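You operate a simulated robot arm through the tools that you are given. There is no shell and no other tool. Be economical: measure what you need, move in short steps, check, and stop when the job is done.

Carry out the task below with a simulated robot arm. There is one attempt and no reset: what you move stays moved.

JOB
Move the ball from the green tub to the blue board.
Fine: green lid on edge at the lid rest; blue cover waits between board and cup shelf, then goes back over the ball.

Only the result counts: the job must be done as asked and must still hold three seconds after the hand-in. Knocking over, shifting, dropping, spilling or breaking anything else fails it. A push-on lid holds only when it is set on centred and level and pressed home; a screw cap is set on level and turned clockwise until tight.

ROBOT AND FRAMES
A 6-joint arm with a two-finger parallel gripper, fixed in place. Base frame: the origin is at the foot of the arm, x ahead of it, y to its left, z up; the work surface is at about z = 0.85. Units: m, rad, N and s.
With the tool pointing down near the work surface it reaches from about 0.26 to 0.68 m from the base axis. Its first joint turns from -1.152 to 1.152 rad. Payload 2.9 kg.
The tool frame sits at the grasp point between the pads (the TCP): z along the fingers, y along the line on which they close. The tips reach 0.03 m beyond it. The gripper opens to 0.11 m. The fingers are 0.02 m wide and 0.01 m thick; the gripper's body (0.048 by 0.112 m) begins 0.055 m behind the TCP.
Orientation is that of the tool frame in the base frame, as a unit quaternion [x, y, z, w]. With the fingers straight down and closing along the base's y, the tool's x points along the base's -x, its y along +y and its z along -z.

CONTROLS
- The arm moves only by the tool play_rows. Its argument "plan" is a list of rows, each a list of 7 numbers: the shift along the tool's x, y, z in m, then the turn, a rotation vector about the tool's x, y, z in rad, then the gripper command, from -1 (fully open) to 1 (shut), values between in proportion. In form: [[x, y, z, ax, ay, az, hand], ...]. A call has 1 to 20 rows; each row shifts and turns the commanded pose from where the row before left it, along the tool's axes as they then stand. A row lasts 0.2 s, in which the tool goes at most 0.05 m and 0.15 rad; a call with a longer step from one row to the next is refused whole, and so is a gripper value outside its range. Where a pose cannot be reached the arm comes as near as it can. A force on the tool above 40 N (or 10 N above the force at the start of the call, whichever is more), or a blocked arm, ends the call early, and 0.2 s more pass. Each finger travels about 0.108 m/s and halts on what it meets, pressing with about 27 N; the grip force reading is that of the motor and also rises with nothing between the fingers. The clock runs only during rows and for 0.2 s after the last one: add rows that do not move to give the fingers time. It gives the time, the measured TCP pose, the force on the tool (base axes), the opening and the grip force at its end, in the units of the frame above (readings bear some noise), with the torque about the TCP (base axes, N m) and any sound that the robot's microphone picked up.
- Cameras (640 x 400 px; columns grow to the right, rows downward): "scene" is fixed at [0.0803, 0.4521, 1.3682]; the picture's right is [-0.62, -0.78, 0.00], its down [-0.57, 0.45, -0.68] and it looks along [0.53, -0.42, -0.73] (base axes); focal length 214 px, centre (320, 200). "wrist" rides on the gripper at [0.072, 0.017, -0.103] in the tool frame; the picture's right is [-0.23, 0.97, 0.00], its down [-0.76, -0.18, -0.62] and it looks along [-0.61, -0.14, 0.78] (tool axes); focal length 222 px, centre (320, 200). There is no depth. A picture from a camera that has moved, and an enlarged one, comes with that camera's place and axes in the base frame and with its lens.
- camera(camera): a new picture of that camera. The clock stands still meanwhile.
- zoom(camera, box): a new picture of the part [left, top, right, bottom] of that camera's present view, enlarged. The clock stands still meanwhile.
- finish_job(): hands the job in; it is judged then, once.

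Go step by step. Nothing tells you positions but the pictures and the camera data: compare them with the known pose of the tool, close in by small moves and look again before you grip or let go. The budget is 120 turns and 76 pictures, counting those below and the enlarged ones. Unless the task says otherwise, let go and move clear before handing in, and close with one line.

The tools are called after "Request:" as name(argument=value, ...) on one line, values as JSON. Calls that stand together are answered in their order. play_rows: Moves the arm, as the interface text tells. Its arguments: {"type":"object","properties":{"plan":{"type":"array","items":{"type":"array","items":{"type":"number"}}}},"required":["plan"]} The other tools are called the same way: camera (camera) takes a picture; zoom (camera, box) takes an enlarged picture of a part of a camera's view; finish_job () hands the job in.

At the start:

```text
time: 0.0
ee_pos: [0.3585, -0.0221, 1.2571]
ee_rot: [0.0, 1.0, 0.0, 0.0]
contact_force: [-0.2, -0.2, 0.2]
wrist_torque: [0.0, 0.02, 0.01]
finger_gap: 0.1102
gripper_force: 0.1
```

scene: 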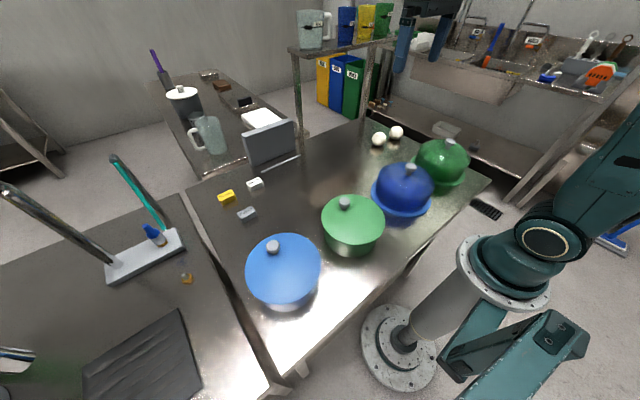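
wrist: 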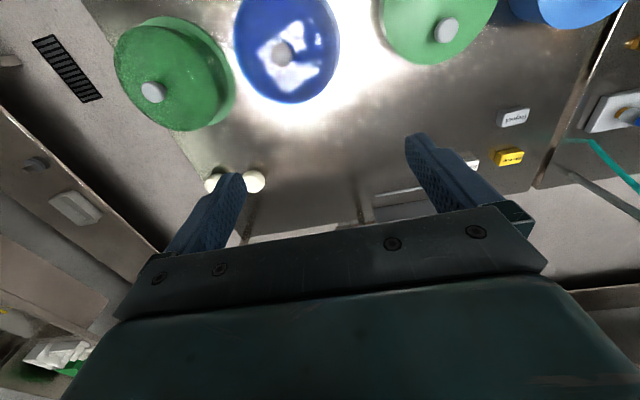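

I see two lidded tubs (blue and green), two domed boards (dark blue and green), a grey upright rest and two white balls at the far side. I'll look closer before moving.

Request:
zoom(camera="scene", box=[300, 110, 500, 260])

Request:
zoom(camera="scene", box=[180, 100, 340, 220])

Request:
zoom(camera="wrist", box=[100, 0, 420, 200])

```text
2.67 times, centred on (400, 185) of scene
camera zoom: at [0.0803, 0.4521, 1.3682], right [-0.62, -0.78, 0.0], down [-0.57, 0.45, -0.68], along [0.53, -0.42, -0.73], focal length 572 px, centre (107, 240)
```

zoom: 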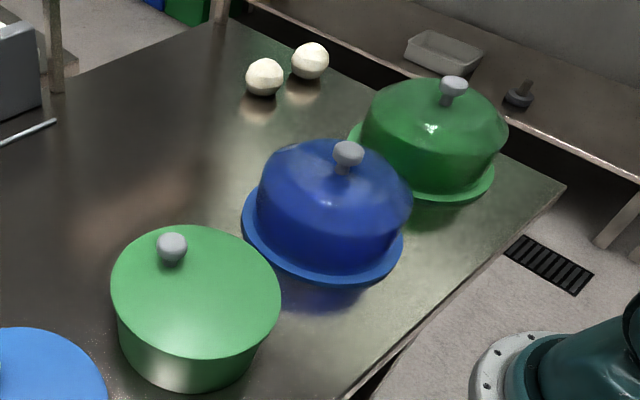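

```text
3.33 times, centred on (260, 160) of scene
camera zoom: at [0.0803, 0.4521, 1.3682], right [-0.62, -0.78, 0.0], down [-0.57, 0.45, -0.68], along [0.53, -0.42, -0.73], focal length 715 px, centre (520, 333)
```

zoom: 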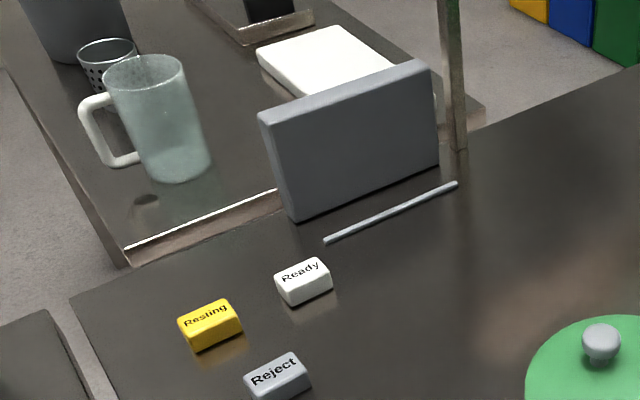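

```text
2.00 times, centred on (260, 100) of wrist
camera zoom: at [0.2873, -0.0061, 1.3609], right [0.23, 0.97, 0.0], down [0.76, -0.18, 0.62], along [0.61, -0.14, -0.78], focal length 444 px, centre (440, 400)
```

zoom: 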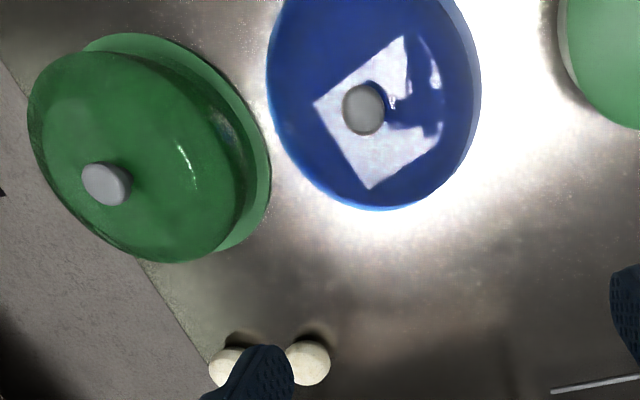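

The green lid's knob is near (0.336, 0.171, 0.96) and the blue dome's knob near (0.309, -0.067, 0.976). The lid rest has a wall at x≈0.755 and a rod at x≈0.70, with y≈0.06–0.24. I'll go above the green lid's knob first.

Request:
play_rows(plan=[[0.004, 0.035, 0.02, 0, 0, 0, -1], [0.004, 0.035, 0.03, 0, 0, 0, -1], [0.004, 0.035, 0.03, 0, 0, 0, -1], [0.004, 0.035, 0.03, 0, 0, 0, -1], [0.004, 0.035, 0.03, 0, 0, 0, -1], [0.0025, 0.018, 0.027, 0, 0, 0, -1], [0, 0, 0, 0, 0, 0, -1]])

Request:
camera(camera="scene")

Request:
camera(camera="wrist")

```text
time: 1.6
ee_pos: [0.3361, 0.172, 1.0907]
ee_rot: [-0.001, 1.0, 0.0, -0.001]
contact_force: [0.2, -0.5, -0.4]
wrist_torque: [0.0, -0.01, 0.0]
finger_gap: 0.1103
gripper_force: 0.1
```

```text
70 pictures are left
```

scene: 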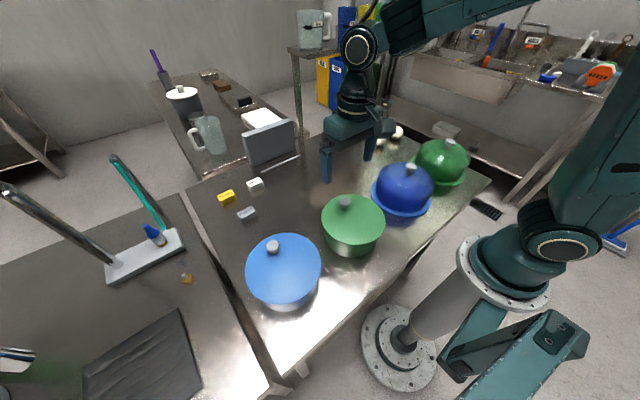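

```text
69 pictures are left
camera wrist: at [0.2649, 0.1881, 1.1944], right [0.23, 0.97, 0.0], down [0.76, -0.18, 0.62], along [0.61, -0.14, -0.78], focal length 222 px, centre (320, 200)
```

wrist: 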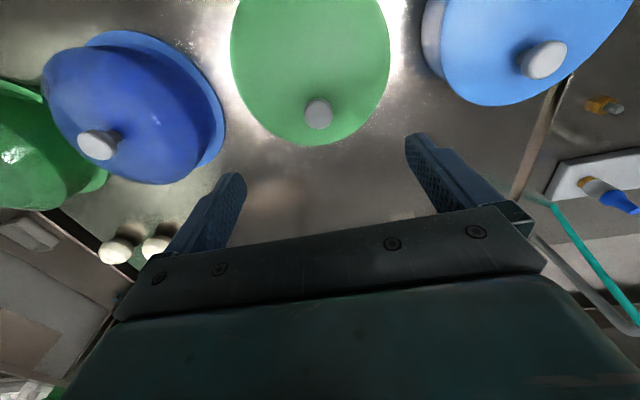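

The knob sits almost under the tool. I'll lower to just above it and look again.

Request:
play_rows(plan=[[0.002, 0, 0.04, 0, 0, 0, -0.4], [0, 0, 0.045, 0, 0, 0, -0.4], [0, 0, 0, 0, 0, 0, -0.4]])

Request:
zoom(camera="scene", box=[290, 150, 410, 265])

Request:
camera(camera="wrist")

```text
time: 2.4
ee_pos: [0.335, 0.1704, 1.0054]
ee_rot: [0.0, 1.0, 0.0, 0.0]
contact_force: [0.3, 0.4, 0.8]
wrist_torque: [-0.01, 0.04, -0.02]
finger_gap: 0.077
gripper_force: 0.0
```

```text
3.48 times, centred on (350, 208) of scene
camera zoom: at [0.0803, 0.4522, 1.3682], right [-0.62, -0.78, 0.0], down [-0.57, 0.45, -0.68], along [0.53, -0.42, -0.73], focal length 746 px, centre (216, 174)
```

zoom: 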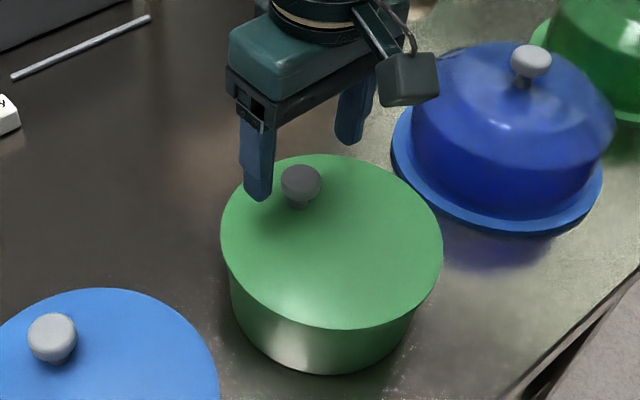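

```text
67 pictures are left
camera wrist: at [0.2634, 0.1873, 1.1087], right [0.23, 0.97, 0.0], down [0.76, -0.18, 0.62], along [0.61, -0.14, -0.78], focal length 222 px, centre (320, 200)
```

wrist: 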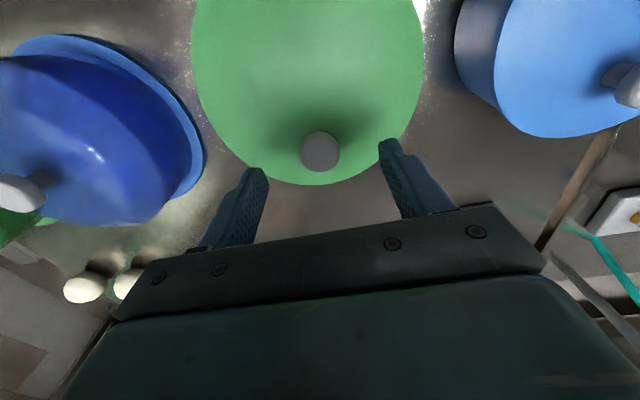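

The lid knob is off-centre: the lid centre is near (0.297, 0.178), so its weight hangs toward -x from the knob. I'll turn the hand 90° so the fingers close along base x, which resists that tilt.

Request:
play_rows(plan=[[0, 0, -0.02, 0, 0, 0, -0.4], [0, 0, 0, 0, 0, 0.1428, -0.4], [0, 0, 0, 0, 0, 0.1428, -0.4], [0, 0, 0, 0, 0, 0.1428, -0.4], [0, 0, 0, 0, 0, 0.1428, -0.4], [0, 0, 0, 0, 0, 0.1428, -0.4], [0, 0, 0, 0, 0, 0.1428, -0.4], [0, 0, 0, 0, 0, 0.1428, -0.4], [0, 0, 0, 0, 0, 0.1428, -0.4], [0, 0, 0, 0, 0, 0.1428, -0.4], [0, 0, 0, 0, 0, 0.1428, -0.4], [0, 0, 0, 0, 0, 0.1428, -0.4], [0, 0, 0, 0, 0, 0, -0.4]])

Request:
camera(camera="wrist")

Request:
zoom(camera="scene", box=[290, 150, 410, 265])

```text
time: 5.2
ee_pos: [0.333, 0.1708, 1.0233]
ee_rot: [0.708, 0.706, 0.0, 0.0]
contact_force: [0.1, -0.2, 0.6]
wrist_torque: [-0.02, -0.02, -0.02]
finger_gap: 0.077
gripper_force: 0.1
```

```text
66 pictures are left
camera wrist: at [0.3523, 0.2424, 1.1287], right [0.97, -0.23, 0.0], down [-0.18, -0.76, 0.62], along [-0.14, -0.61, -0.78], focal length 222 px, centre (320, 200)
```

wrist: 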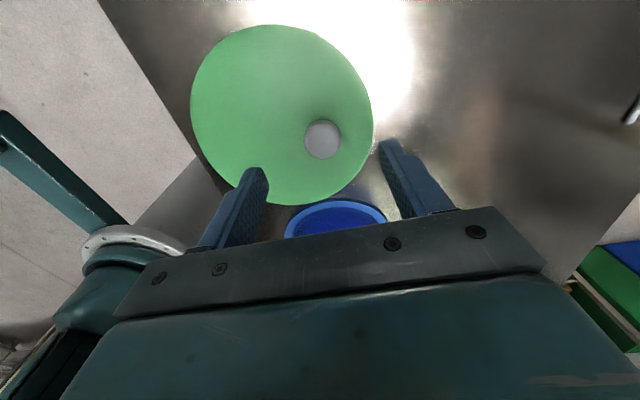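

```text
3.48 times, centred on (350, 208) of scene
camera zoom: at [0.0803, 0.4521, 1.3682], right [-0.62, -0.78, 0.0], down [-0.57, 0.45, -0.68], along [0.53, -0.42, -0.73], focal length 746 px, centre (216, 174)
```

zoom: 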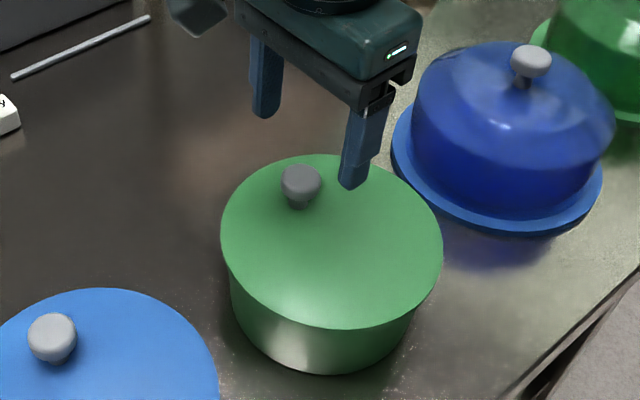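

Knob centre refined to about (0.337, 0.168, 0.952), with the lid surface near z 0.923. I'll lower around it and close.

Request:
play_rows(plan=[[-0.002, 0.004, 0.033, 0, 0, 0, -0.4], [0, 0, 0.028, 0, 0, 0, -0.4], [0, 0, 0.0, 0, 0, 0, -0.4]])

Request:
zoom(camera="scene", box=[290, 150, 410, 265])

Request:
camera(camera="wrist")

```text
time: 6.0
ee_pos: [0.338, 0.1682, 0.963]
ee_rot: [0.707, 0.707, 0.0, 0.001]
contact_force: [-0.3, -0.3, -0.7]
wrist_torque: [0.0, 0.03, -0.01]
finger_gap: 0.0772
gripper_force: 0.0
```

```text
3.48 times, centred on (350, 208) of scene
camera zoom: at [0.0803, 0.4522, 1.3682], right [-0.62, -0.78, 0.0], down [-0.57, 0.45, -0.68], along [0.53, -0.42, -0.73], focal length 746 px, centre (216, 174)
```

zoom: 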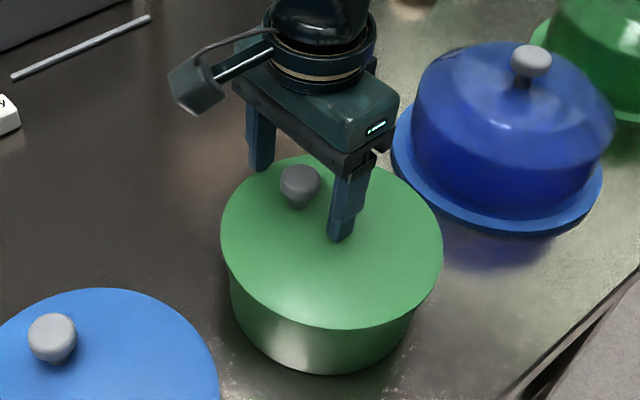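

```text
63 pictures are left
camera wrist: at [0.3561, 0.2404, 1.0676], right [0.97, -0.23, 0.0], down [-0.18, -0.76, 0.62], along [-0.14, -0.61, -0.78], focal length 222 px, centre (320, 200)
```

wrist: 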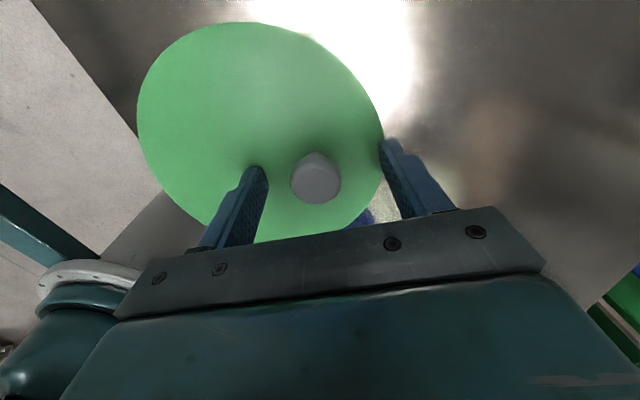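

The knob is between the pads; I'll close on it.

Request:
play_rows(plan=[[-0.001, 0, 0.004, 0, 0, 0, -0.4], [0, 0, 0, 0, 0, 0, 1], [0, 0, 0, 0, 0, 0, 1], [0, 0, 0, 0, 0, 0, 1], [0, 0, 0, 0, 0, 0, 1]])

```text
time: 6.5
ee_pos: [0.3386, 0.1694, 0.9644]
ee_rot: [0.707, 0.708, 0.003, 0.0]
contact_force: [0.8, -0.5, 3.2]
wrist_torque: [0.04, 0.22, -0.02]
finger_gap: 0.0303
gripper_force: 6.6
stopped in row 2: the force on the tool passed its limit at 46 N (the readings are from after the stop); the commanded pose is now the measured one
```

Request:
play_rows(plan=[[0, 0, 0, 0, 0, 0, 1], [0, 0, 0, 0, 0, 0, 1], [0, 0, 0, 0, 0, 0, 1]])

Request:
zoom(camera="scene", box=[290, 150, 410, 265])

```text
time: 7.3
ee_pos: [0.3395, 0.1684, 0.9631]
ee_rot: [0.706, 0.708, 0.004, -0.001]
contact_force: [-0.3, 0.9, 14.3]
wrist_torque: [-0.01, 0.04, -0.04]
finger_gap: 0.0285
gripper_force: 27.5
```

```text
3.48 times, centred on (350, 208) of scene
camera zoom: at [0.0801, 0.4521, 1.3683], right [-0.62, -0.78, 0.0], down [-0.57, 0.45, -0.68], along [0.53, -0.42, -0.73], focal length 746 px, centre (216, 174)
```

zoom: 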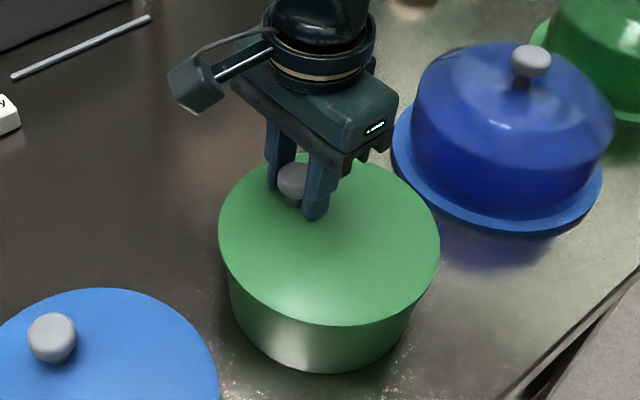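

Gripped at 28.5 mm. I'll lift slowly.

Request:
play_rows(plan=[[0, 0, -0.005, 0, 0, 0, 1], [0, 0, -0.005, 0, 0, 0, 1], [0, 0, -0.01, 0, 0, 0, 1], [0, 0, 0, 0, 0, 0, 1]])

Request:
zoom(camera="scene", box=[290, 150, 410, 265])

```text
time: 8.3
ee_pos: [0.3381, 0.1698, 0.9831]
ee_rot: [0.706, 0.708, 0.002, 0.0]
contact_force: [-0.4, -0.4, -0.4]
wrist_torque: [0.01, -0.02, -0.03]
finger_gap: 0.0286
gripper_force: 27.2
```

```text
3.48 times, centred on (350, 208) of scene
camera zoom: at [0.0803, 0.4522, 1.3682], right [-0.62, -0.78, 0.0], down [-0.57, 0.45, -0.68], along [0.53, -0.42, -0.73], focal length 746 px, centre (216, 174)
```

zoom: 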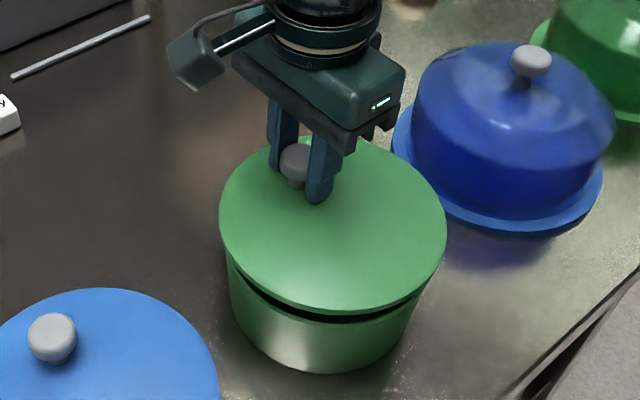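

The lid is off, light and level. I'll raise it and look into the tub.

Request:
play_rows(plan=[[0, 0, -0.03, 0, 0, 0, 1], [0, 0, -0.04, 0, 0, 0, 1], [0, 0, -0.04, 0, 0, 0, 1], [0, 0, -0.04, 0, 0, 0, 1], [0, 0.03, -0.02, 0, 0, 0, 1], [0, 0.04, 0, 0, 0, 0, 1], [0, 0.03, 0, 0, 0, 0, 1], [0, 0, 0, 0, 0, 0, 1]])

Request:
camera(camera="scene")

Request:
camera(camera="wrist")

```text
time: 10.1
ee_pos: [0.4386, 0.1672, 1.1541]
ee_rot: [0.706, 0.708, 0.002, 0.0]
contact_force: [-0.3, -0.1, -1.0]
wrist_torque: [0.0, -0.02, 0.0]
finger_gap: 0.0284
gripper_force: 27.2
```

```text
60 pictures are left
```

scene: 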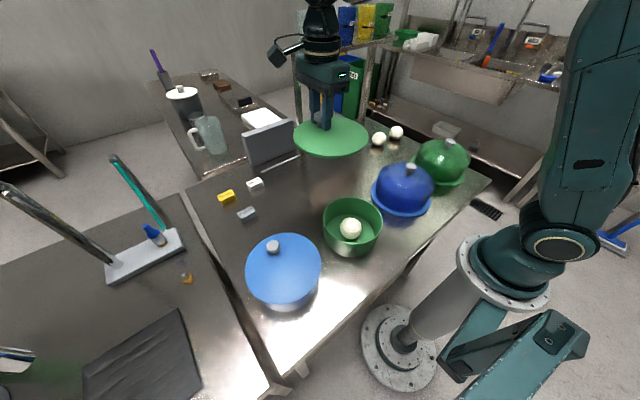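

```text
59 pictures are left
camera wrist: at [0.4552, 0.2393, 1.258], right [0.97, -0.23, 0.0], down [-0.18, -0.76, 0.62], along [-0.14, -0.6, -0.78], focal length 222 px, centre (320, 200)
```

wrist: 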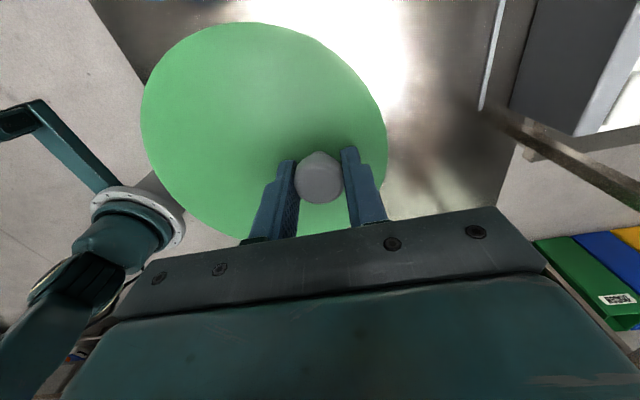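

The ball is visible in the tub. Next I'll move ahead and pitch the hand about 78° so the lid hangs on edge facing the rest wall.

Request:
play_rows(plan=[[-0.006, 0.03, 0, 0, 0, 0, 1], [-0.006, 0.04, 0, 0, 0, 0, 1], [-0.006, 0.03, 0, 0, 0, 0, 1], [0, 0, 0, -0.1361, 0, 0, 1], [0, 0, 0, -0.1361, 0, 0, 1], [0, 0, 0, -0.1361, 0, 0, 1], [0, 0, 0, -0.1361, 0, 0, 1], [0, 0, 0, -0.1361, 0, 0, 1], [0, 0, 0, -0.1361, 0, 0, 1], [0, 0, 0, -0.1361, 0, 0, 1], [0, 0, 0, -0.1361, 0, 0, 1], [0, 0, 0, -0.1361, 0, 0, 1], [0, 0, 0, -0.1361, 0, 0, 1], [0, 0, 0, 0, 0, 0, 1]])

Request:
camera(camera="scene")

Request:
camera(camera="wrist")

```text
time: 13.1
ee_pos: [0.538, 0.1504, 1.1537]
ee_rot: [0.549, 0.548, 0.447, 0.445]
contact_force: [-1.0, 0.4, -0.1]
wrist_torque: [-0.04, 0.03, 0.01]
finger_gap: 0.0285
gripper_force: 27.3
```

```text
58 pictures are left
```

scene: 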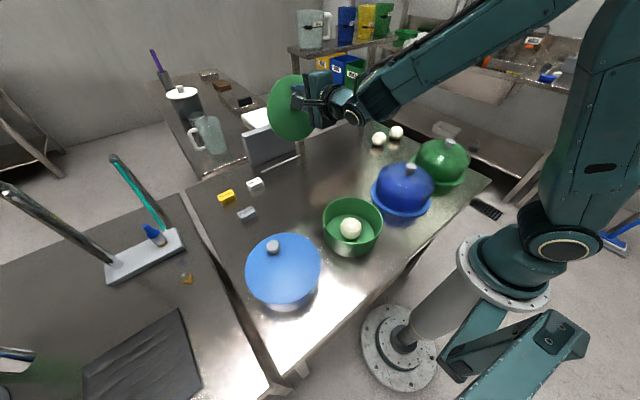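

```text
57 pictures are left
camera wrist: at [0.4411, 0.2219, 1.192], right [0.2, -0.23, 0.95], down [-0.65, -0.76, -0.05], along [0.74, -0.6, -0.3], focal length 222 px, centre (320, 200)
```

wrist: 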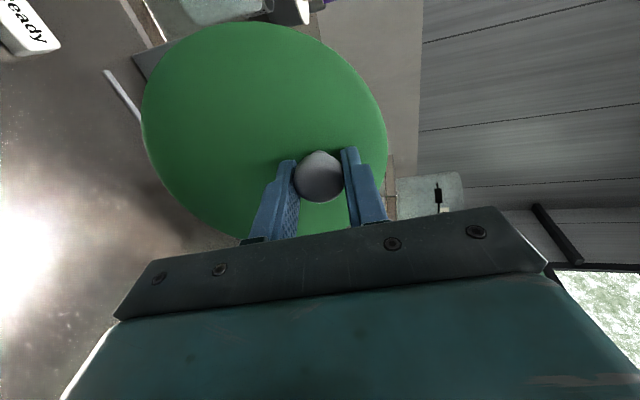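

The lid holds firmly on edge. I'll approach to just above the slot.

Request:
play_rows(plan=[[0, -0.0175, 0.0368, 0, 0, 0, 1], [0, -0.0175, 0.0368, 0, 0, 0, 1], [0, -0.0175, 0.0368, 0, 0, 0, 1], [0, -0.0175, 0.0368, 0, 0, 0, 1], [0, -0.0175, 0.0368, 0, 0, 0, 1], [0, 0, 0, 0, 0, 0, 1]])

Request:
zoom(camera="scene", box=[210, 80, 370, 190])

Request:
camera(camera="wrist")

```text
time: 14.5
ee_pos: [0.7011, 0.1507, 1.0299]
ee_rot: [0.549, 0.549, 0.448, 0.444]
contact_force: [0.0, 0.4, -0.4]
wrist_torque: [0.03, 0.02, -0.01]
finger_gap: 0.0287
gripper_force: 27.1
```

```text
3.64 times, centred on (290, 135) of scene
camera zoom: at [0.0803, 0.4521, 1.3682], right [-0.62, -0.78, 0.0], down [-0.57, 0.45, -0.68], along [0.53, -0.42, -0.73], focal length 780 px, centre (429, 436)
```

zoom: 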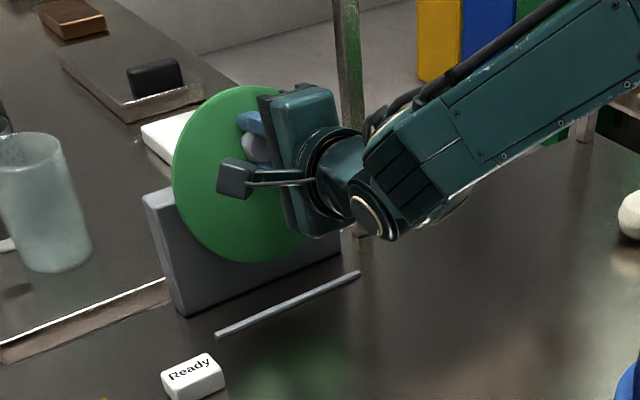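

```text
55 pictures are left
camera wrist: at [0.6042, 0.2223, 1.0676], right [0.2, -0.23, 0.95], down [-0.65, -0.76, -0.05], along [0.74, -0.6, -0.3], focal length 222 px, centre (320, 200)
```

wrist: 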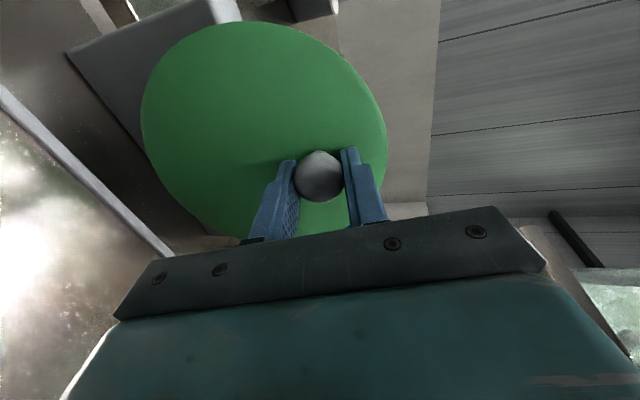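

Lid is over the slot between rod and wall. Lowering gently.

Request:
play_rows(plan=[[0, -0.0128, 0.0041, 0, 0, 0, 1], [0, -0.0128, 0.0041, 0, 0, 0, 1], [0, -0.0127, 0.004, 0, 0, 0, 1], [0, 0, 0, 0, 0, 0, 1]])

Request:
zoom(camera="scene", box=[210, 80, 370, 190])

Request:
camera(camera="wrist")

```text
time: 15.5
ee_pos: [0.7037, 0.1505, 0.9892]
ee_rot: [0.549, 0.549, 0.448, 0.444]
contact_force: [0.6, -0.8, -0.3]
wrist_torque: [0.0, 0.03, -0.01]
finger_gap: 0.0284
gripper_force: 26.8
```

```text
3.64 times, centred on (290, 135) of scene
camera zoom: at [0.0803, 0.4522, 1.3682], right [-0.62, -0.78, 0.0], down [-0.57, 0.45, -0.68], along [0.53, -0.42, -0.73], focal length 780 px, centre (429, 436)
```

zoom: 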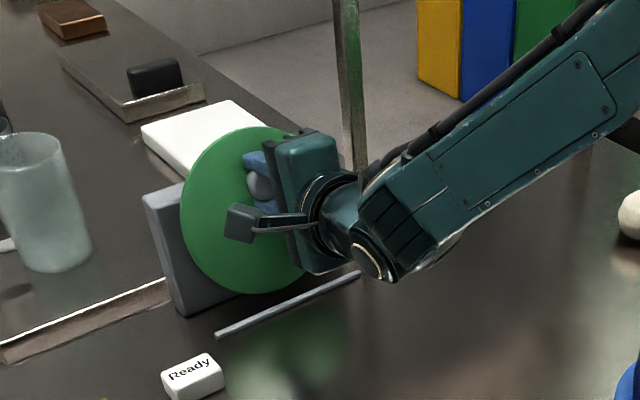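

```text
53 pictures are left
camera wrist: at [0.6074, 0.2226, 1.0283], right [0.2, -0.23, 0.95], down [-0.65, -0.76, -0.05], along [0.74, -0.6, -0.3], focal length 222 px, centre (320, 200)
```

wrist: 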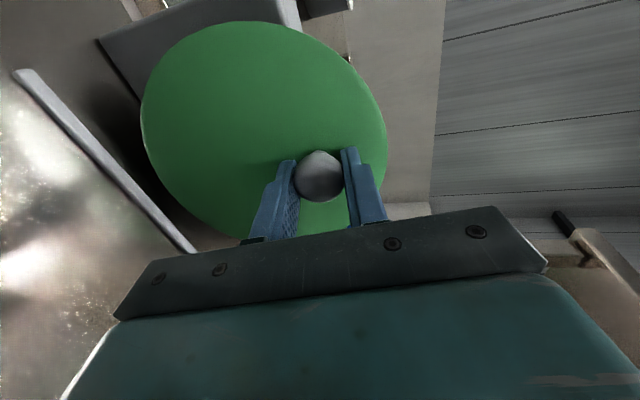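

About 1.2–1.5 cm remain. Continuing in small steps.

Request:
play_rows(plan=[[0, -0.0049, 0.001, 0, 0, 0, 1], [0, -0.0039, 0.0008, 0, 0, 0, 1], [0, 0, 0, 0, 0, 0, 1]])

Request:
play_rows(plan=[[0, -0.0025, 0.0005, 0, 0, 0, 1], [0, 0, 0, 0, 0, 0, 1]])

Request:
zoom(camera="scene", box=[210, 80, 370, 190])

```text
time: 16.3
ee_pos: [0.7038, 0.1512, 0.9819]
ee_rot: [0.548, 0.549, 0.448, 0.445]
contact_force: [-10.3, -1.0, 5.3]
wrist_torque: [0.01, -0.23, 0.11]
finger_gap: 0.0285
gripper_force: 27.3
```

```text
time: 16.9
ee_pos: [0.7034, 0.151, 0.9792]
ee_rot: [0.549, 0.549, 0.447, 0.444]
contact_force: [-12.2, 0.4, 6.5]
wrist_torque: [0.01, -0.3, 0.06]
finger_gap: 0.0288
gripper_force: 27.1
```

```text
3.64 times, centred on (290, 135) of scene
camera zoom: at [0.0798, 0.4521, 1.3683], right [-0.62, -0.78, 0.0], down [-0.57, 0.45, -0.68], along [0.53, -0.42, -0.73], focal length 780 px, centre (429, 436)
```

zoom: 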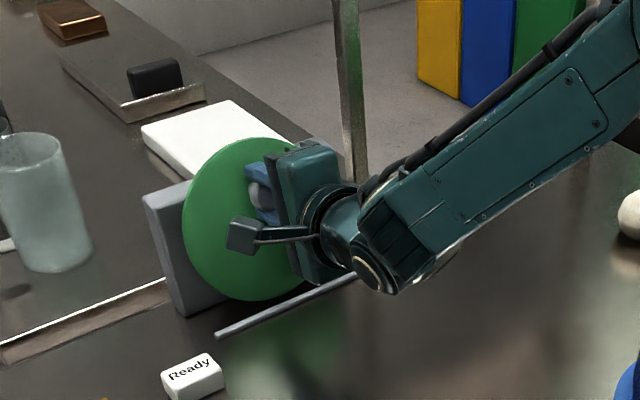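

The lid is touching the wall's top edge (12 N push-back), so I'll back off 8 mm and continue down.

Request:
play_rows(plan=[[0, -0.0017, -0.0078, 0, 0, 0, 1], [0, 0, 0, 0, 0, 0, 1]])

Request:
play_rows(plan=[[0, -0.0039, 0.0008, 0, 0, 0, 1], [0, 0, 0, 0, 0, 0, 1]])

Request:
zoom(camera="scene", box=[230, 110, 330, 180])

```text
time: 17.5
ee_pos: [0.696, 0.1506, 0.9772]
ee_rot: [0.55, 0.548, 0.447, 0.445]
contact_force: [2.1, -0.9, -1.2]
wrist_torque: [-0.07, -0.24, 0.01]
finger_gap: 0.0284
gripper_force: 27.0
```

```text
time: 18.1
ee_pos: [0.6961, 0.1503, 0.9754]
ee_rot: [0.549, 0.548, 0.448, 0.445]
contact_force: [-0.8, 0.4, 3.2]
wrist_torque: [0.03, 0.03, -0.03]
finger_gap: 0.0284
gripper_force: 26.5
```

```text
5.71 times, centred on (280, 145) of scene
camera zoom: at [0.0802, 0.4521, 1.3682], right [-0.62, -0.78, 0.0], down [-0.57, 0.45, -0.68], along [0.53, -0.42, -0.73], focal length 1226 px, centre (549, 514)
```

zoom: 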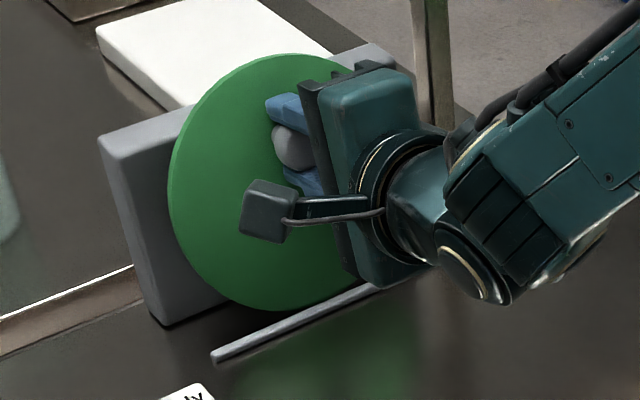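

The bottom edge now bears on the table behind the rod. I'll nudge it toward the wall, then open.

Request:
play_rows(plan=[[0, 0.0008, 0.0039, 0, 0, 0, 1], [0, 0, 0, 0, 0, 0, 1]])

Request:
play_rows(plan=[[0, 0, 0, 0, 0, 0, 0.3], [0, 0, 0, 0, 0, 0, 0.1], [0, 0, 0, 0, 0, 0, -0.1], [0, 0, 0, 0, 0, 0, -0.1]])

Request:
zoom(camera="scene", box=[230, 110, 330, 180])

Request:
camera(camera="wrist")

```text
time: 18.7
ee_pos: [0.7012, 0.1507, 0.9745]
ee_rot: [0.548, 0.548, 0.448, 0.445]
contact_force: [-0.1, 0.0, 4.2]
wrist_torque: [0.07, -0.04, 0.02]
finger_gap: 0.0288
gripper_force: 27.0
```

```text
time: 19.7
ee_pos: [0.7001, 0.1503, 0.9748]
ee_rot: [0.549, 0.548, 0.448, 0.444]
contact_force: [0.4, 0.8, 0.7]
wrist_torque: [-0.02, 0.02, -0.04]
finger_gap: 0.0605
gripper_force: 0.1
```

```text
5.71 times, centred on (280, 145) of scene
camera zoom: at [0.0803, 0.4521, 1.3682], right [-0.62, -0.78, 0.0], down [-0.57, 0.45, -0.68], along [0.53, -0.42, -0.73], focal length 1226 px, centre (549, 514)
```

zoom: 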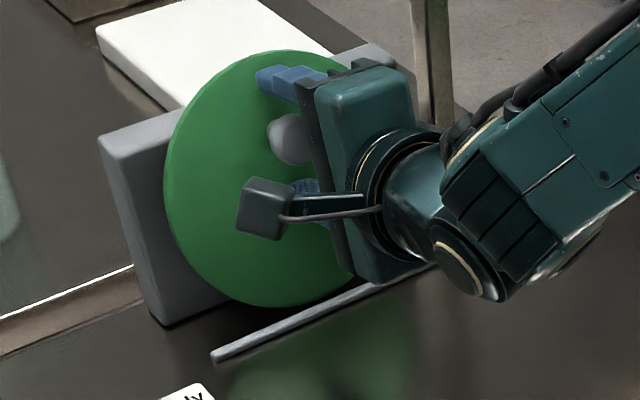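

```text
49 pictures are left
camera wrist: at [0.6036, 0.2224, 1.0134], right [0.2, -0.23, 0.95], down [-0.65, -0.76, -0.05], along [0.74, -0.6, -0.3], focal length 222 px, centre (320, 200)
```

wrist: 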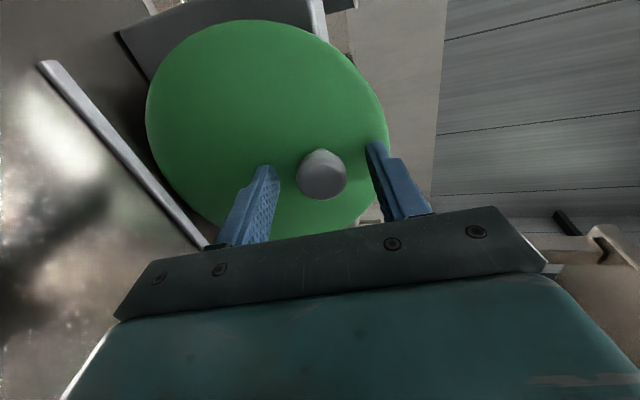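

The lid stands by itself. Backing straight off.

Request:
play_rows(plan=[[0, 0, -0.015, 0, 0, 0, -0.1], [0, 0, -0.025, 0, 0, 0, -0.1], [0, 0, -0.04, 0, 0, 0, -0.1], [0, 0, -0.04, 0, 0, 0, -0.1], [0, 0.02, -0.04, 0, 0, 0, -0.1], [0, 0.04, 0, 0, 0, 0, -0.1], [0, 0.04, 0, 0, 0, 0, -0.1], [0, 0.04, 0, 0, 0, 0, -0.1], [0, 0, 0, 0, 0, 0, -0.1]])

Request:
camera(camera="scene")

Request:
zoom(camera="scene", box=[230, 110, 330, 180])

```text
time: 21.7
ee_pos: [0.5729, 0.1497, 1.1469]
ee_rot: [0.549, 0.549, 0.447, 0.444]
contact_force: [0.2, 0.3, -0.5]
wrist_torque: [0.01, 0.04, 0.0]
finger_gap: 0.0604
gripper_force: 0.2
```

```text
48 pictures are left
```

scene: 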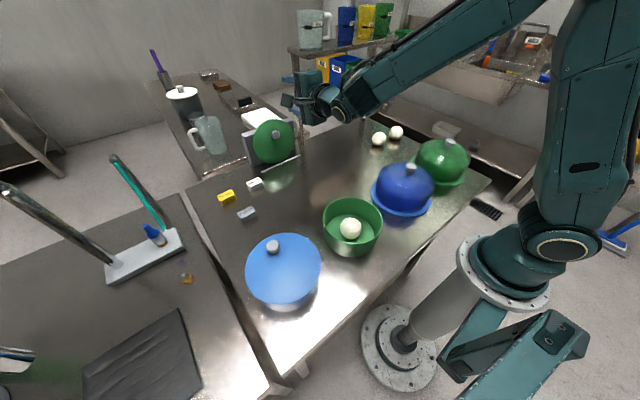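

```text
5.71 times, centred on (280, 145) of scene
camera zoom: at [0.0803, 0.4521, 1.3682], right [-0.62, -0.78, 0.0], down [-0.57, 0.45, -0.68], along [0.53, -0.42, -0.73], focal length 1226 px, centre (549, 514)
```

zoom: 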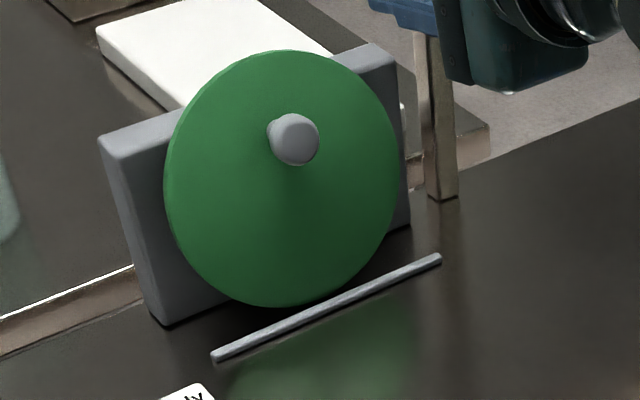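

The green lid sits on edge at the rest. I'll turn the hand back down and go over the blue cover's knob.

Request:
play_rows(plan=[[0, 0, 0, 0.1361, 0, 0, -0.3], [0, 0, 0, 0.1361, 0, 0, -0.3], [0, 0, 0, 0.1361, 0, 0, -0.3], [0, 0, 0, 0.1361, 0, 0, -0.3], [0, 0, 0, 0.1361, 0, 0, -0.3], [0, 0, 0, 0.1361, 0, 0, -0.3], [0, 0, 0, 0.1361, 0, 0, -0.3], [0, 0, 0, 0.1361, 0, 0, -0.3], [0, 0, 0, 0.1361, 0, 0, -0.3], [0, 0, 0, 0.1361, 0, 0, -0.3], [-0.027, -0.033, 0.005, 0, 0, 0, -0.3], [-0.027, -0.033, 0.005, 0, 0, 0, -0.3], [-0.027, -0.033, 0.005, 0, 0, 0, -0.3], [-0.027, -0.033, 0.01, 0, 0, 0, -0.3], [-0.027, -0.033, 0.01, 0, 0, 0, -0.3], [-0.027, -0.033, 0.01, 0, 0, 0, -0.3], [-0.027, -0.033, 0.01, 0, 0, 0, -0.3], [-0.027, -0.033, 0.012, 0, 0, 0, -0.3], [0, 0, 0, 0, 0, 0, -0.3]])

Request:
camera(camera="scene")

Request:
camera(camera="wrist")

```text
time: 25.7
ee_pos: [0.4199, -0.056, 1.2195]
ee_rot: [0.707, 0.707, 0.001, 0.0]
contact_force: [0.5, -0.1, 0.0]
wrist_torque: [0.03, -0.01, -0.01]
finger_gap: 0.0716
gripper_force: 0.0
out of reach, approached as far as the arm can: row 11, 12, 13, 14, 15, 16, 17, 18
```

```text
46 pictures are left
```

scene: 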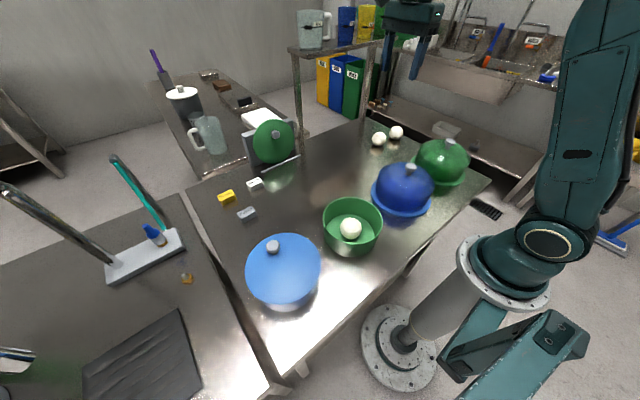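

```text
45 pictures are left
camera wrist: at [0.4377, 0.0154, 1.3241], right [0.97, -0.23, 0.0], down [-0.18, -0.76, 0.62], along [-0.14, -0.6, -0.78], focal length 222 px, centre (320, 200)
```

wrist: 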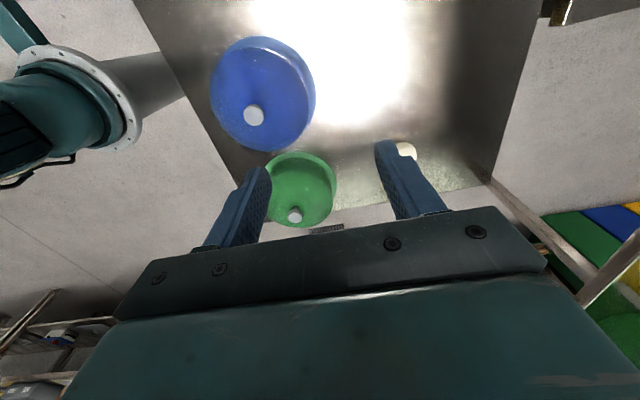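

The arm fell short of that target. I'll check where it stands with a null row.

Request:
play_rows(plan=[[0, 0, 0, 0, 0, 0, -0.3]])

```text
time: 26.1
ee_pos: [0.4192, -0.0555, 1.2193]
ee_rot: [0.706, 0.708, 0.001, -0.002]
contact_force: [0.2, 0.3, 0.0]
wrist_torque: [-0.01, -0.02, 0.01]
finger_gap: 0.0712
gripper_force: 0.1
```

Request:
play_rows(plan=[[0, 0, 0.03, 0, 0, 0, -0.3], [0, 0, 0, 0, 0, 0, -0.3]])

```text
time: 26.7
ee_pos: [0.4329, -0.0584, 1.2123]
ee_rot: [0.707, 0.707, 0.002, -0.002]
contact_force: [-0.9, 0.7, 0.4]
wrist_torque: [-0.04, 0.0, -0.01]
finger_gap: 0.0713
gripper_force: 0.0
out of reach, approached as far as the arm can: row 1
```

The arm seems to be in a limited configuration here. I'll step back toward a known-good pose and see if it tracks.

Request:
play_rows(plan=[[0.0, 0.028, -0.02, 0, 0, 0, -0.3], [0.0, 0.028, -0.02, 0, 0, 0, -0.3], [0.0, 0.028, -0.02, 0, 0, 0, -0.3], [0.03, 0.028, -0.02, 0, 0, 0, -0.3], [0.03, 0.028, -0.02, 0, 0, 0, -0.3], [0.04, 0, 0, 0, 0, 0, -0.3], [0.04, 0, 0, 0, 0, 0, -0.3], [0, 0, 0, 0, 0, 0, -0.3]])

```text
time: 28.5
ee_pos: [0.5295, 0.0776, 1.2773]
ee_rot: [0.707, 0.707, 0.004, 0.001]
contact_force: [0.2, 0.0, -0.2]
wrist_torque: [-0.02, 0.0, -0.01]
finger_gap: 0.0716
gripper_force: 0.1
out of reach, approached as far as the arm can: row 1, 4, 5, 7
```

Request:
play_rows(plan=[[0, 0, 0, 0, 0, 0, -0.3], [0, 0, 0, 0, 0, 0, -0.3]])

Request:
play_rows(plan=[[0.02, 0.0, 0.0, 0, 0, 0, -0.3], [0, 0, 0, 0, 0, 0, -0.3]])

Request:
camera(camera="scene")

```text
time: 29.1
ee_pos: [0.5282, 0.0774, 1.2781]
ee_rot: [0.707, 0.707, 0.003, 0.001]
contact_force: [0.1, 0.0, 0.2]
wrist_torque: [0.01, 0.01, 0.01]
finger_gap: 0.0715
gripper_force: 0.0
```

```text
time: 29.7
ee_pos: [0.5266, 0.0964, 1.2761]
ee_rot: [0.707, 0.707, 0.002, 0.0]
contact_force: [-0.2, 0.2, -0.1]
wrist_torque: [0.01, -0.02, 0.03]
finger_gap: 0.0718
gripper_force: 0.2
```

```text
44 pictures are left
```

scene: 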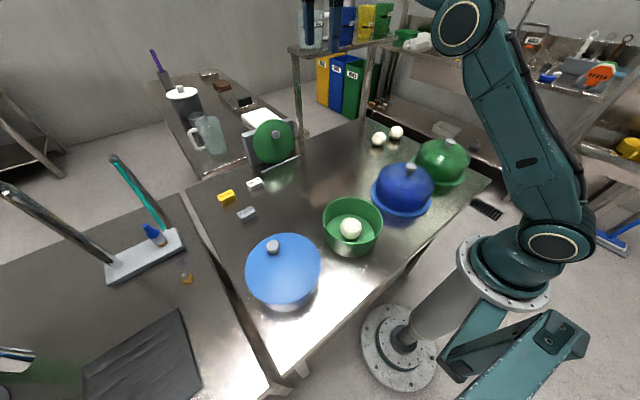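

The arm looks to be folded differently now. I'll look more closely at its configuration.

Request:
zoom(camera="scene", box=[280, 0, 640, 225])

Request:
camera(camera="wrist")

```text
1.78 times, centred on (460, 112) of scene
camera zoom: at [0.0803, 0.4522, 1.3682], right [-0.62, -0.78, 0.0], down [-0.57, 0.45, -0.68], along [0.53, -0.42, -0.73], focal length 381 px, centre (71, 356)
```

zoom: 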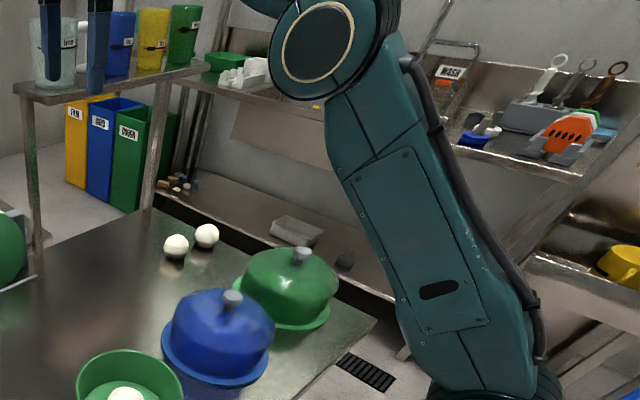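

```text
42 pictures are left
camera wrist: at [0.5445, 0.1683, 1.3802], right [0.97, -0.23, 0.0], down [-0.18, -0.76, 0.62], along [-0.14, -0.6, -0.78], focal length 222 px, centre (320, 200)
```

wrist: 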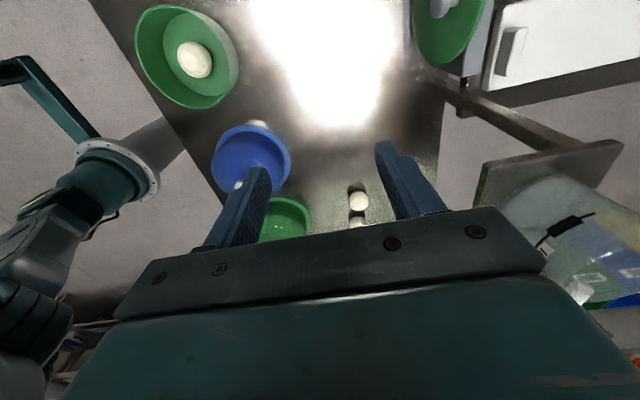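

I'll return to a pose that worked before (0.538, 0.15, 1.154) and see whether it tracks exactly.

Request:
play_rows(plan=[[0.018, 0.004, 0, 0, 0, 0, -0.3], [0.018, 0.004, 0, 0, 0, 0, -0.3], [0.018, 0.003, 0, 0, 0, 0, -0.3], [0, 0, 0.02, 0, 0, 0, -0.3], [0, 0, 0.02, 0, 0, 0, -0.3], [0, 0, 0, 0, 0, 0, -0.3]])

Request:
camera(camera="scene")

```text
time: 31.1
ee_pos: [0.5263, 0.1462, 1.2241]
ee_rot: [0.707, 0.708, 0.003, -0.001]
contact_force: [0.7, 0.2, 0.3]
wrist_torque: [0.0, 0.01, 0.0]
finger_gap: 0.0717
gripper_force: 0.0
out of reach, approached as far as the arm can: row 1, 2, 3
```

```text
41 pictures are left
```

scene: 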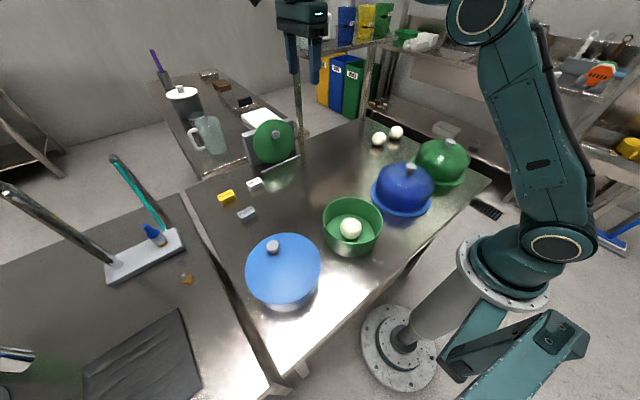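

I'll try rotating the hand back to its original yaw here, a bit lower, since that orientation worked near the blue cover.

Request:
play_rows(plan=[[0, 0, 0.03, 0, 0, 0, -0.3], [0, 0, 0.03, 0, 0, 0, -0.3], [0, 0, 0, 0, 0, -0.1428, -0.3], [0, 0, 0, 0, 0, -0.1428, -0.3], [0, 0, 0, 0, 0, -0.1428, -0.3], [0, 0, 0, 0, 0, -0.1428, -0.3], [0, 0, 0, 0, 0, -0.1428, -0.3], [0, 0, 0, 0, 0, -0.1428, -0.3], [0, 0, 0, 0, 0, -0.1428, -0.3], [0, 0, 0, 0, 0, -0.1428, -0.3], [0, 0, 0, 0, 0, -0.1428, -0.3], [0, 0, 0, 0, 0, -0.1428, -0.3], [0, 0, 0, 0, 0, -0.1428, -0.3], [0, 0, 0, 0, 0, 0, -0.3]])

Request:
camera(camera="scene")

```text
time: 34.1
ee_pos: [0.5286, 0.1466, 1.1703]
ee_rot: [-0.002, 1.0, 0.001, 0.002]
contact_force: [-0.6, 0.8, 0.3]
wrist_torque: [-0.03, -0.03, 0.02]
finger_gap: 0.0717
gripper_force: 0.0
out of reach, approached as far as the arm can: row 2
```

```text
40 pictures are left
```

scene: 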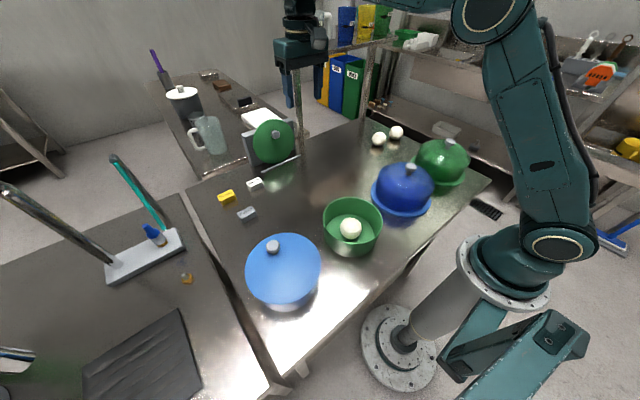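

Yaw restored. Now I'll move inward toward the blue cover in small steps.

Request:
play_rows(plan=[[0.03, -0.02, 0, 0, 0, 0, -0.3], [0.03, -0.02, 0, 0, 0, 0, -0.3], [0.03, -0.02, 0, 0, 0, 0, -0.3], [0, 0, 0, 0, 0, 0, -0.3]])

```text
time: 35.1
ee_pos: [0.4554, 0.0902, 1.1958]
ee_rot: [0.001, 1.0, 0.001, -0.001]
contact_force: [-0.2, -0.6, 0.1]
wrist_torque: [0.0, -0.01, 0.03]
finger_gap: 0.0714
gripper_force: 0.1
out of reach, approached as far as the arm can: row 2, 3
```

Request:
play_rows(plan=[[0, 0.03, 0, 0, 0, 0, -0.3], [0, 0.03, 0, 0, 0, 0, -0.3], [0, 0.02, 0, 0, 0, 0, -0.3], [0, 0, 0.03, 0, 0, 0, -0.3], [0, 0, 0.03, 0, 0, 0, -0.3], [0, 0, 0, 0, 0, 0, -0.3]])

Request:
camera(camera="scene")

```text
time: 36.5
ee_pos: [0.4773, 0.1787, 1.1615]
ee_rot: [-0.001, 1.0, 0.0, 0.0]
contact_force: [0.9, -0.2, 0.3]
wrist_torque: [-0.02, 0.0, -0.02]
finger_gap: 0.0713
gripper_force: 0.0
out of reach, approached as far as the arm can: row 4, 5
```

```text
39 pictures are left
```

scene: 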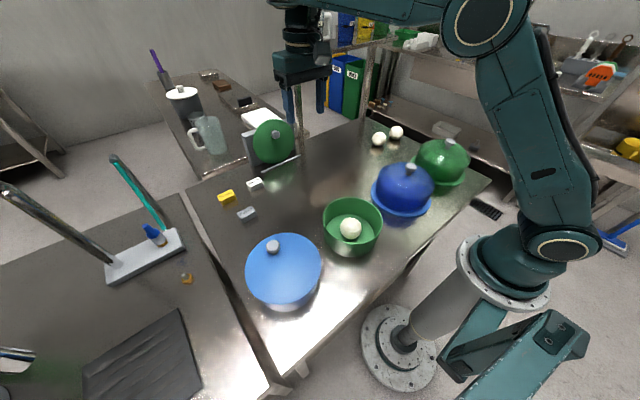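

Request:
zoom(camera="scene", box=[240, 0, 560, 120])

```text
2.00 times, centred on (400, 60) of scene
camera zoom: at [0.0803, 0.4522, 1.3682], right [-0.62, -0.78, 0.0], down [-0.57, 0.45, -0.68], along [0.53, -0.42, -0.73], focal length 429 px, centre (160, 480)
```

zoom: 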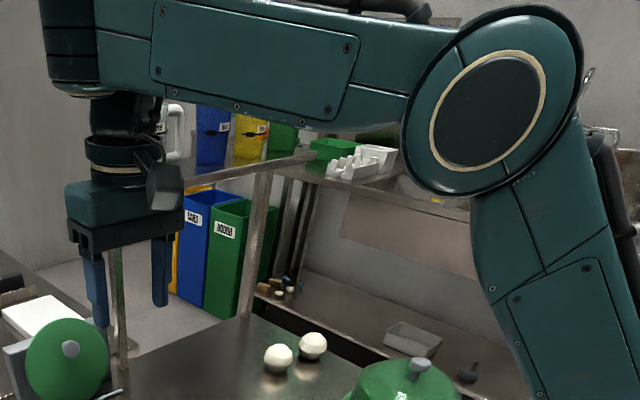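

The wrist is folded under the forearm now, a flipped posture. I'll move out and tilt the hand forward again to unfold it, then come back another way.

Request:
play_rows(plan=[[-0.03, -0.01, -0.02, 0, 0, 0, -0.3], [-0.03, -0.01, -0.01, 0, 0, 0, -0.3], [0, 0, 0, 0, -0.136, 0, -0.3], [0, 0, 0, 0, -0.136, 0, -0.3], [0, 0, 0, 0, -0.136, 0, -0.3], [0, 0, 0, 0, -0.136, 0, -0.3], [0, 0, 0, 0, -0.136, 0, -0.3], [0, 0, 0, 0, 0, 0, -0.3]])

Request:
camera(camera="scene")

```text
time: 38.3
ee_pos: [0.5969, 0.1827, 1.2336]
ee_rot: [-0.001, 0.963, -0.008, 0.269]
contact_force: [0.6, -0.4, -0.5]
wrist_torque: [-0.01, -0.02, -0.01]
finger_gap: 0.0716
gripper_force: 0.1
out of reach, approached as far as the arm can: row 3, 4, 5, 6, 7
```

```text
37 pictures are left
```

scene: 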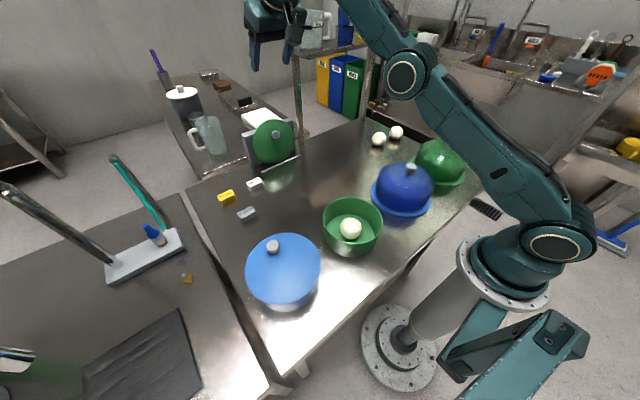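

The arm is nearly straight and blocked in this direction. I'll undo the tilt and then test a sideways roll of the hand, high in free air, to unwind the wrist.

Request:
play_rows(plan=[[0, 0, 0, 0, 0.136, 0, -0.3], [0, 0, 0, 0, 0.136, 0, -0.3], [0, 0, 0, 0, 0.136, 0, -0.3], [0, 0, 0, 0, 0.136, 0, -0.3], [0, 0, 0, 0, 0, 0, -0.3]])

```text
time: 39.5
ee_pos: [0.5628, 0.1741, 1.2273]
ee_rot: [0.0, 0.999, -0.008, 0.045]
contact_force: [0.2, 0.0, -0.2]
wrist_torque: [0.0, 0.02, 0.0]
finger_gap: 0.0715
gripper_force: 0.0
out of reach, approached as far as the arm can: row 3, 4
```

Request:
play_rows(plan=[[0, 0, 0, -0.12, 0, 0, -0.3], [0, 0, 0, -0.12, 0, 0, -0.3], [0, 0, 0, -0.12, 0, 0, -0.3], [0, 0, 0, 0, 0, 0, -0.3]])

Request:
camera(camera="scene")

```text
time: 40.5
ee_pos: [0.5633, 0.174, 1.2278]
ee_rot: [-0.008, 0.984, 0.171, 0.044]
contact_force: [-0.8, -0.6, -0.6]
wrist_torque: [0.02, -0.02, 0.03]
finger_gap: 0.0715
gripper_force: 0.1
```

```text
36 pictures are left
```

scene: 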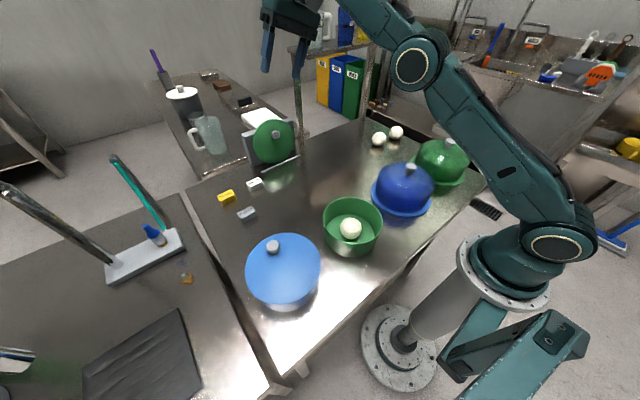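

Request:
zoom(camera="scene", box=[230, 0, 470, 120])

```text
2.67 times, centred on (350, 60) of scene
camera zoom: at [0.0803, 0.4521, 1.3682], right [-0.62, -0.78, 0.0], down [-0.57, 0.45, -0.68], along [0.53, -0.42, -0.73], focal length 572 px, centre (240, 573)
```

zoom: 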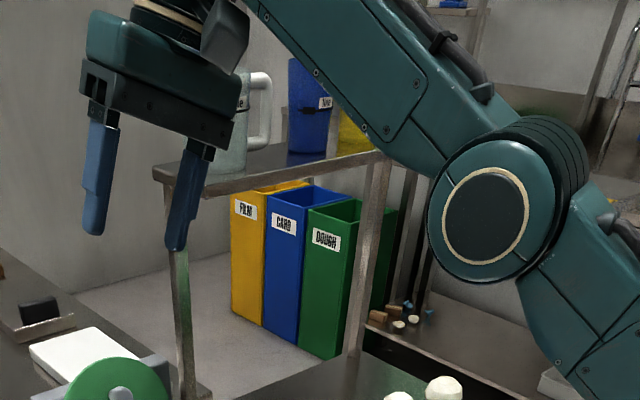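

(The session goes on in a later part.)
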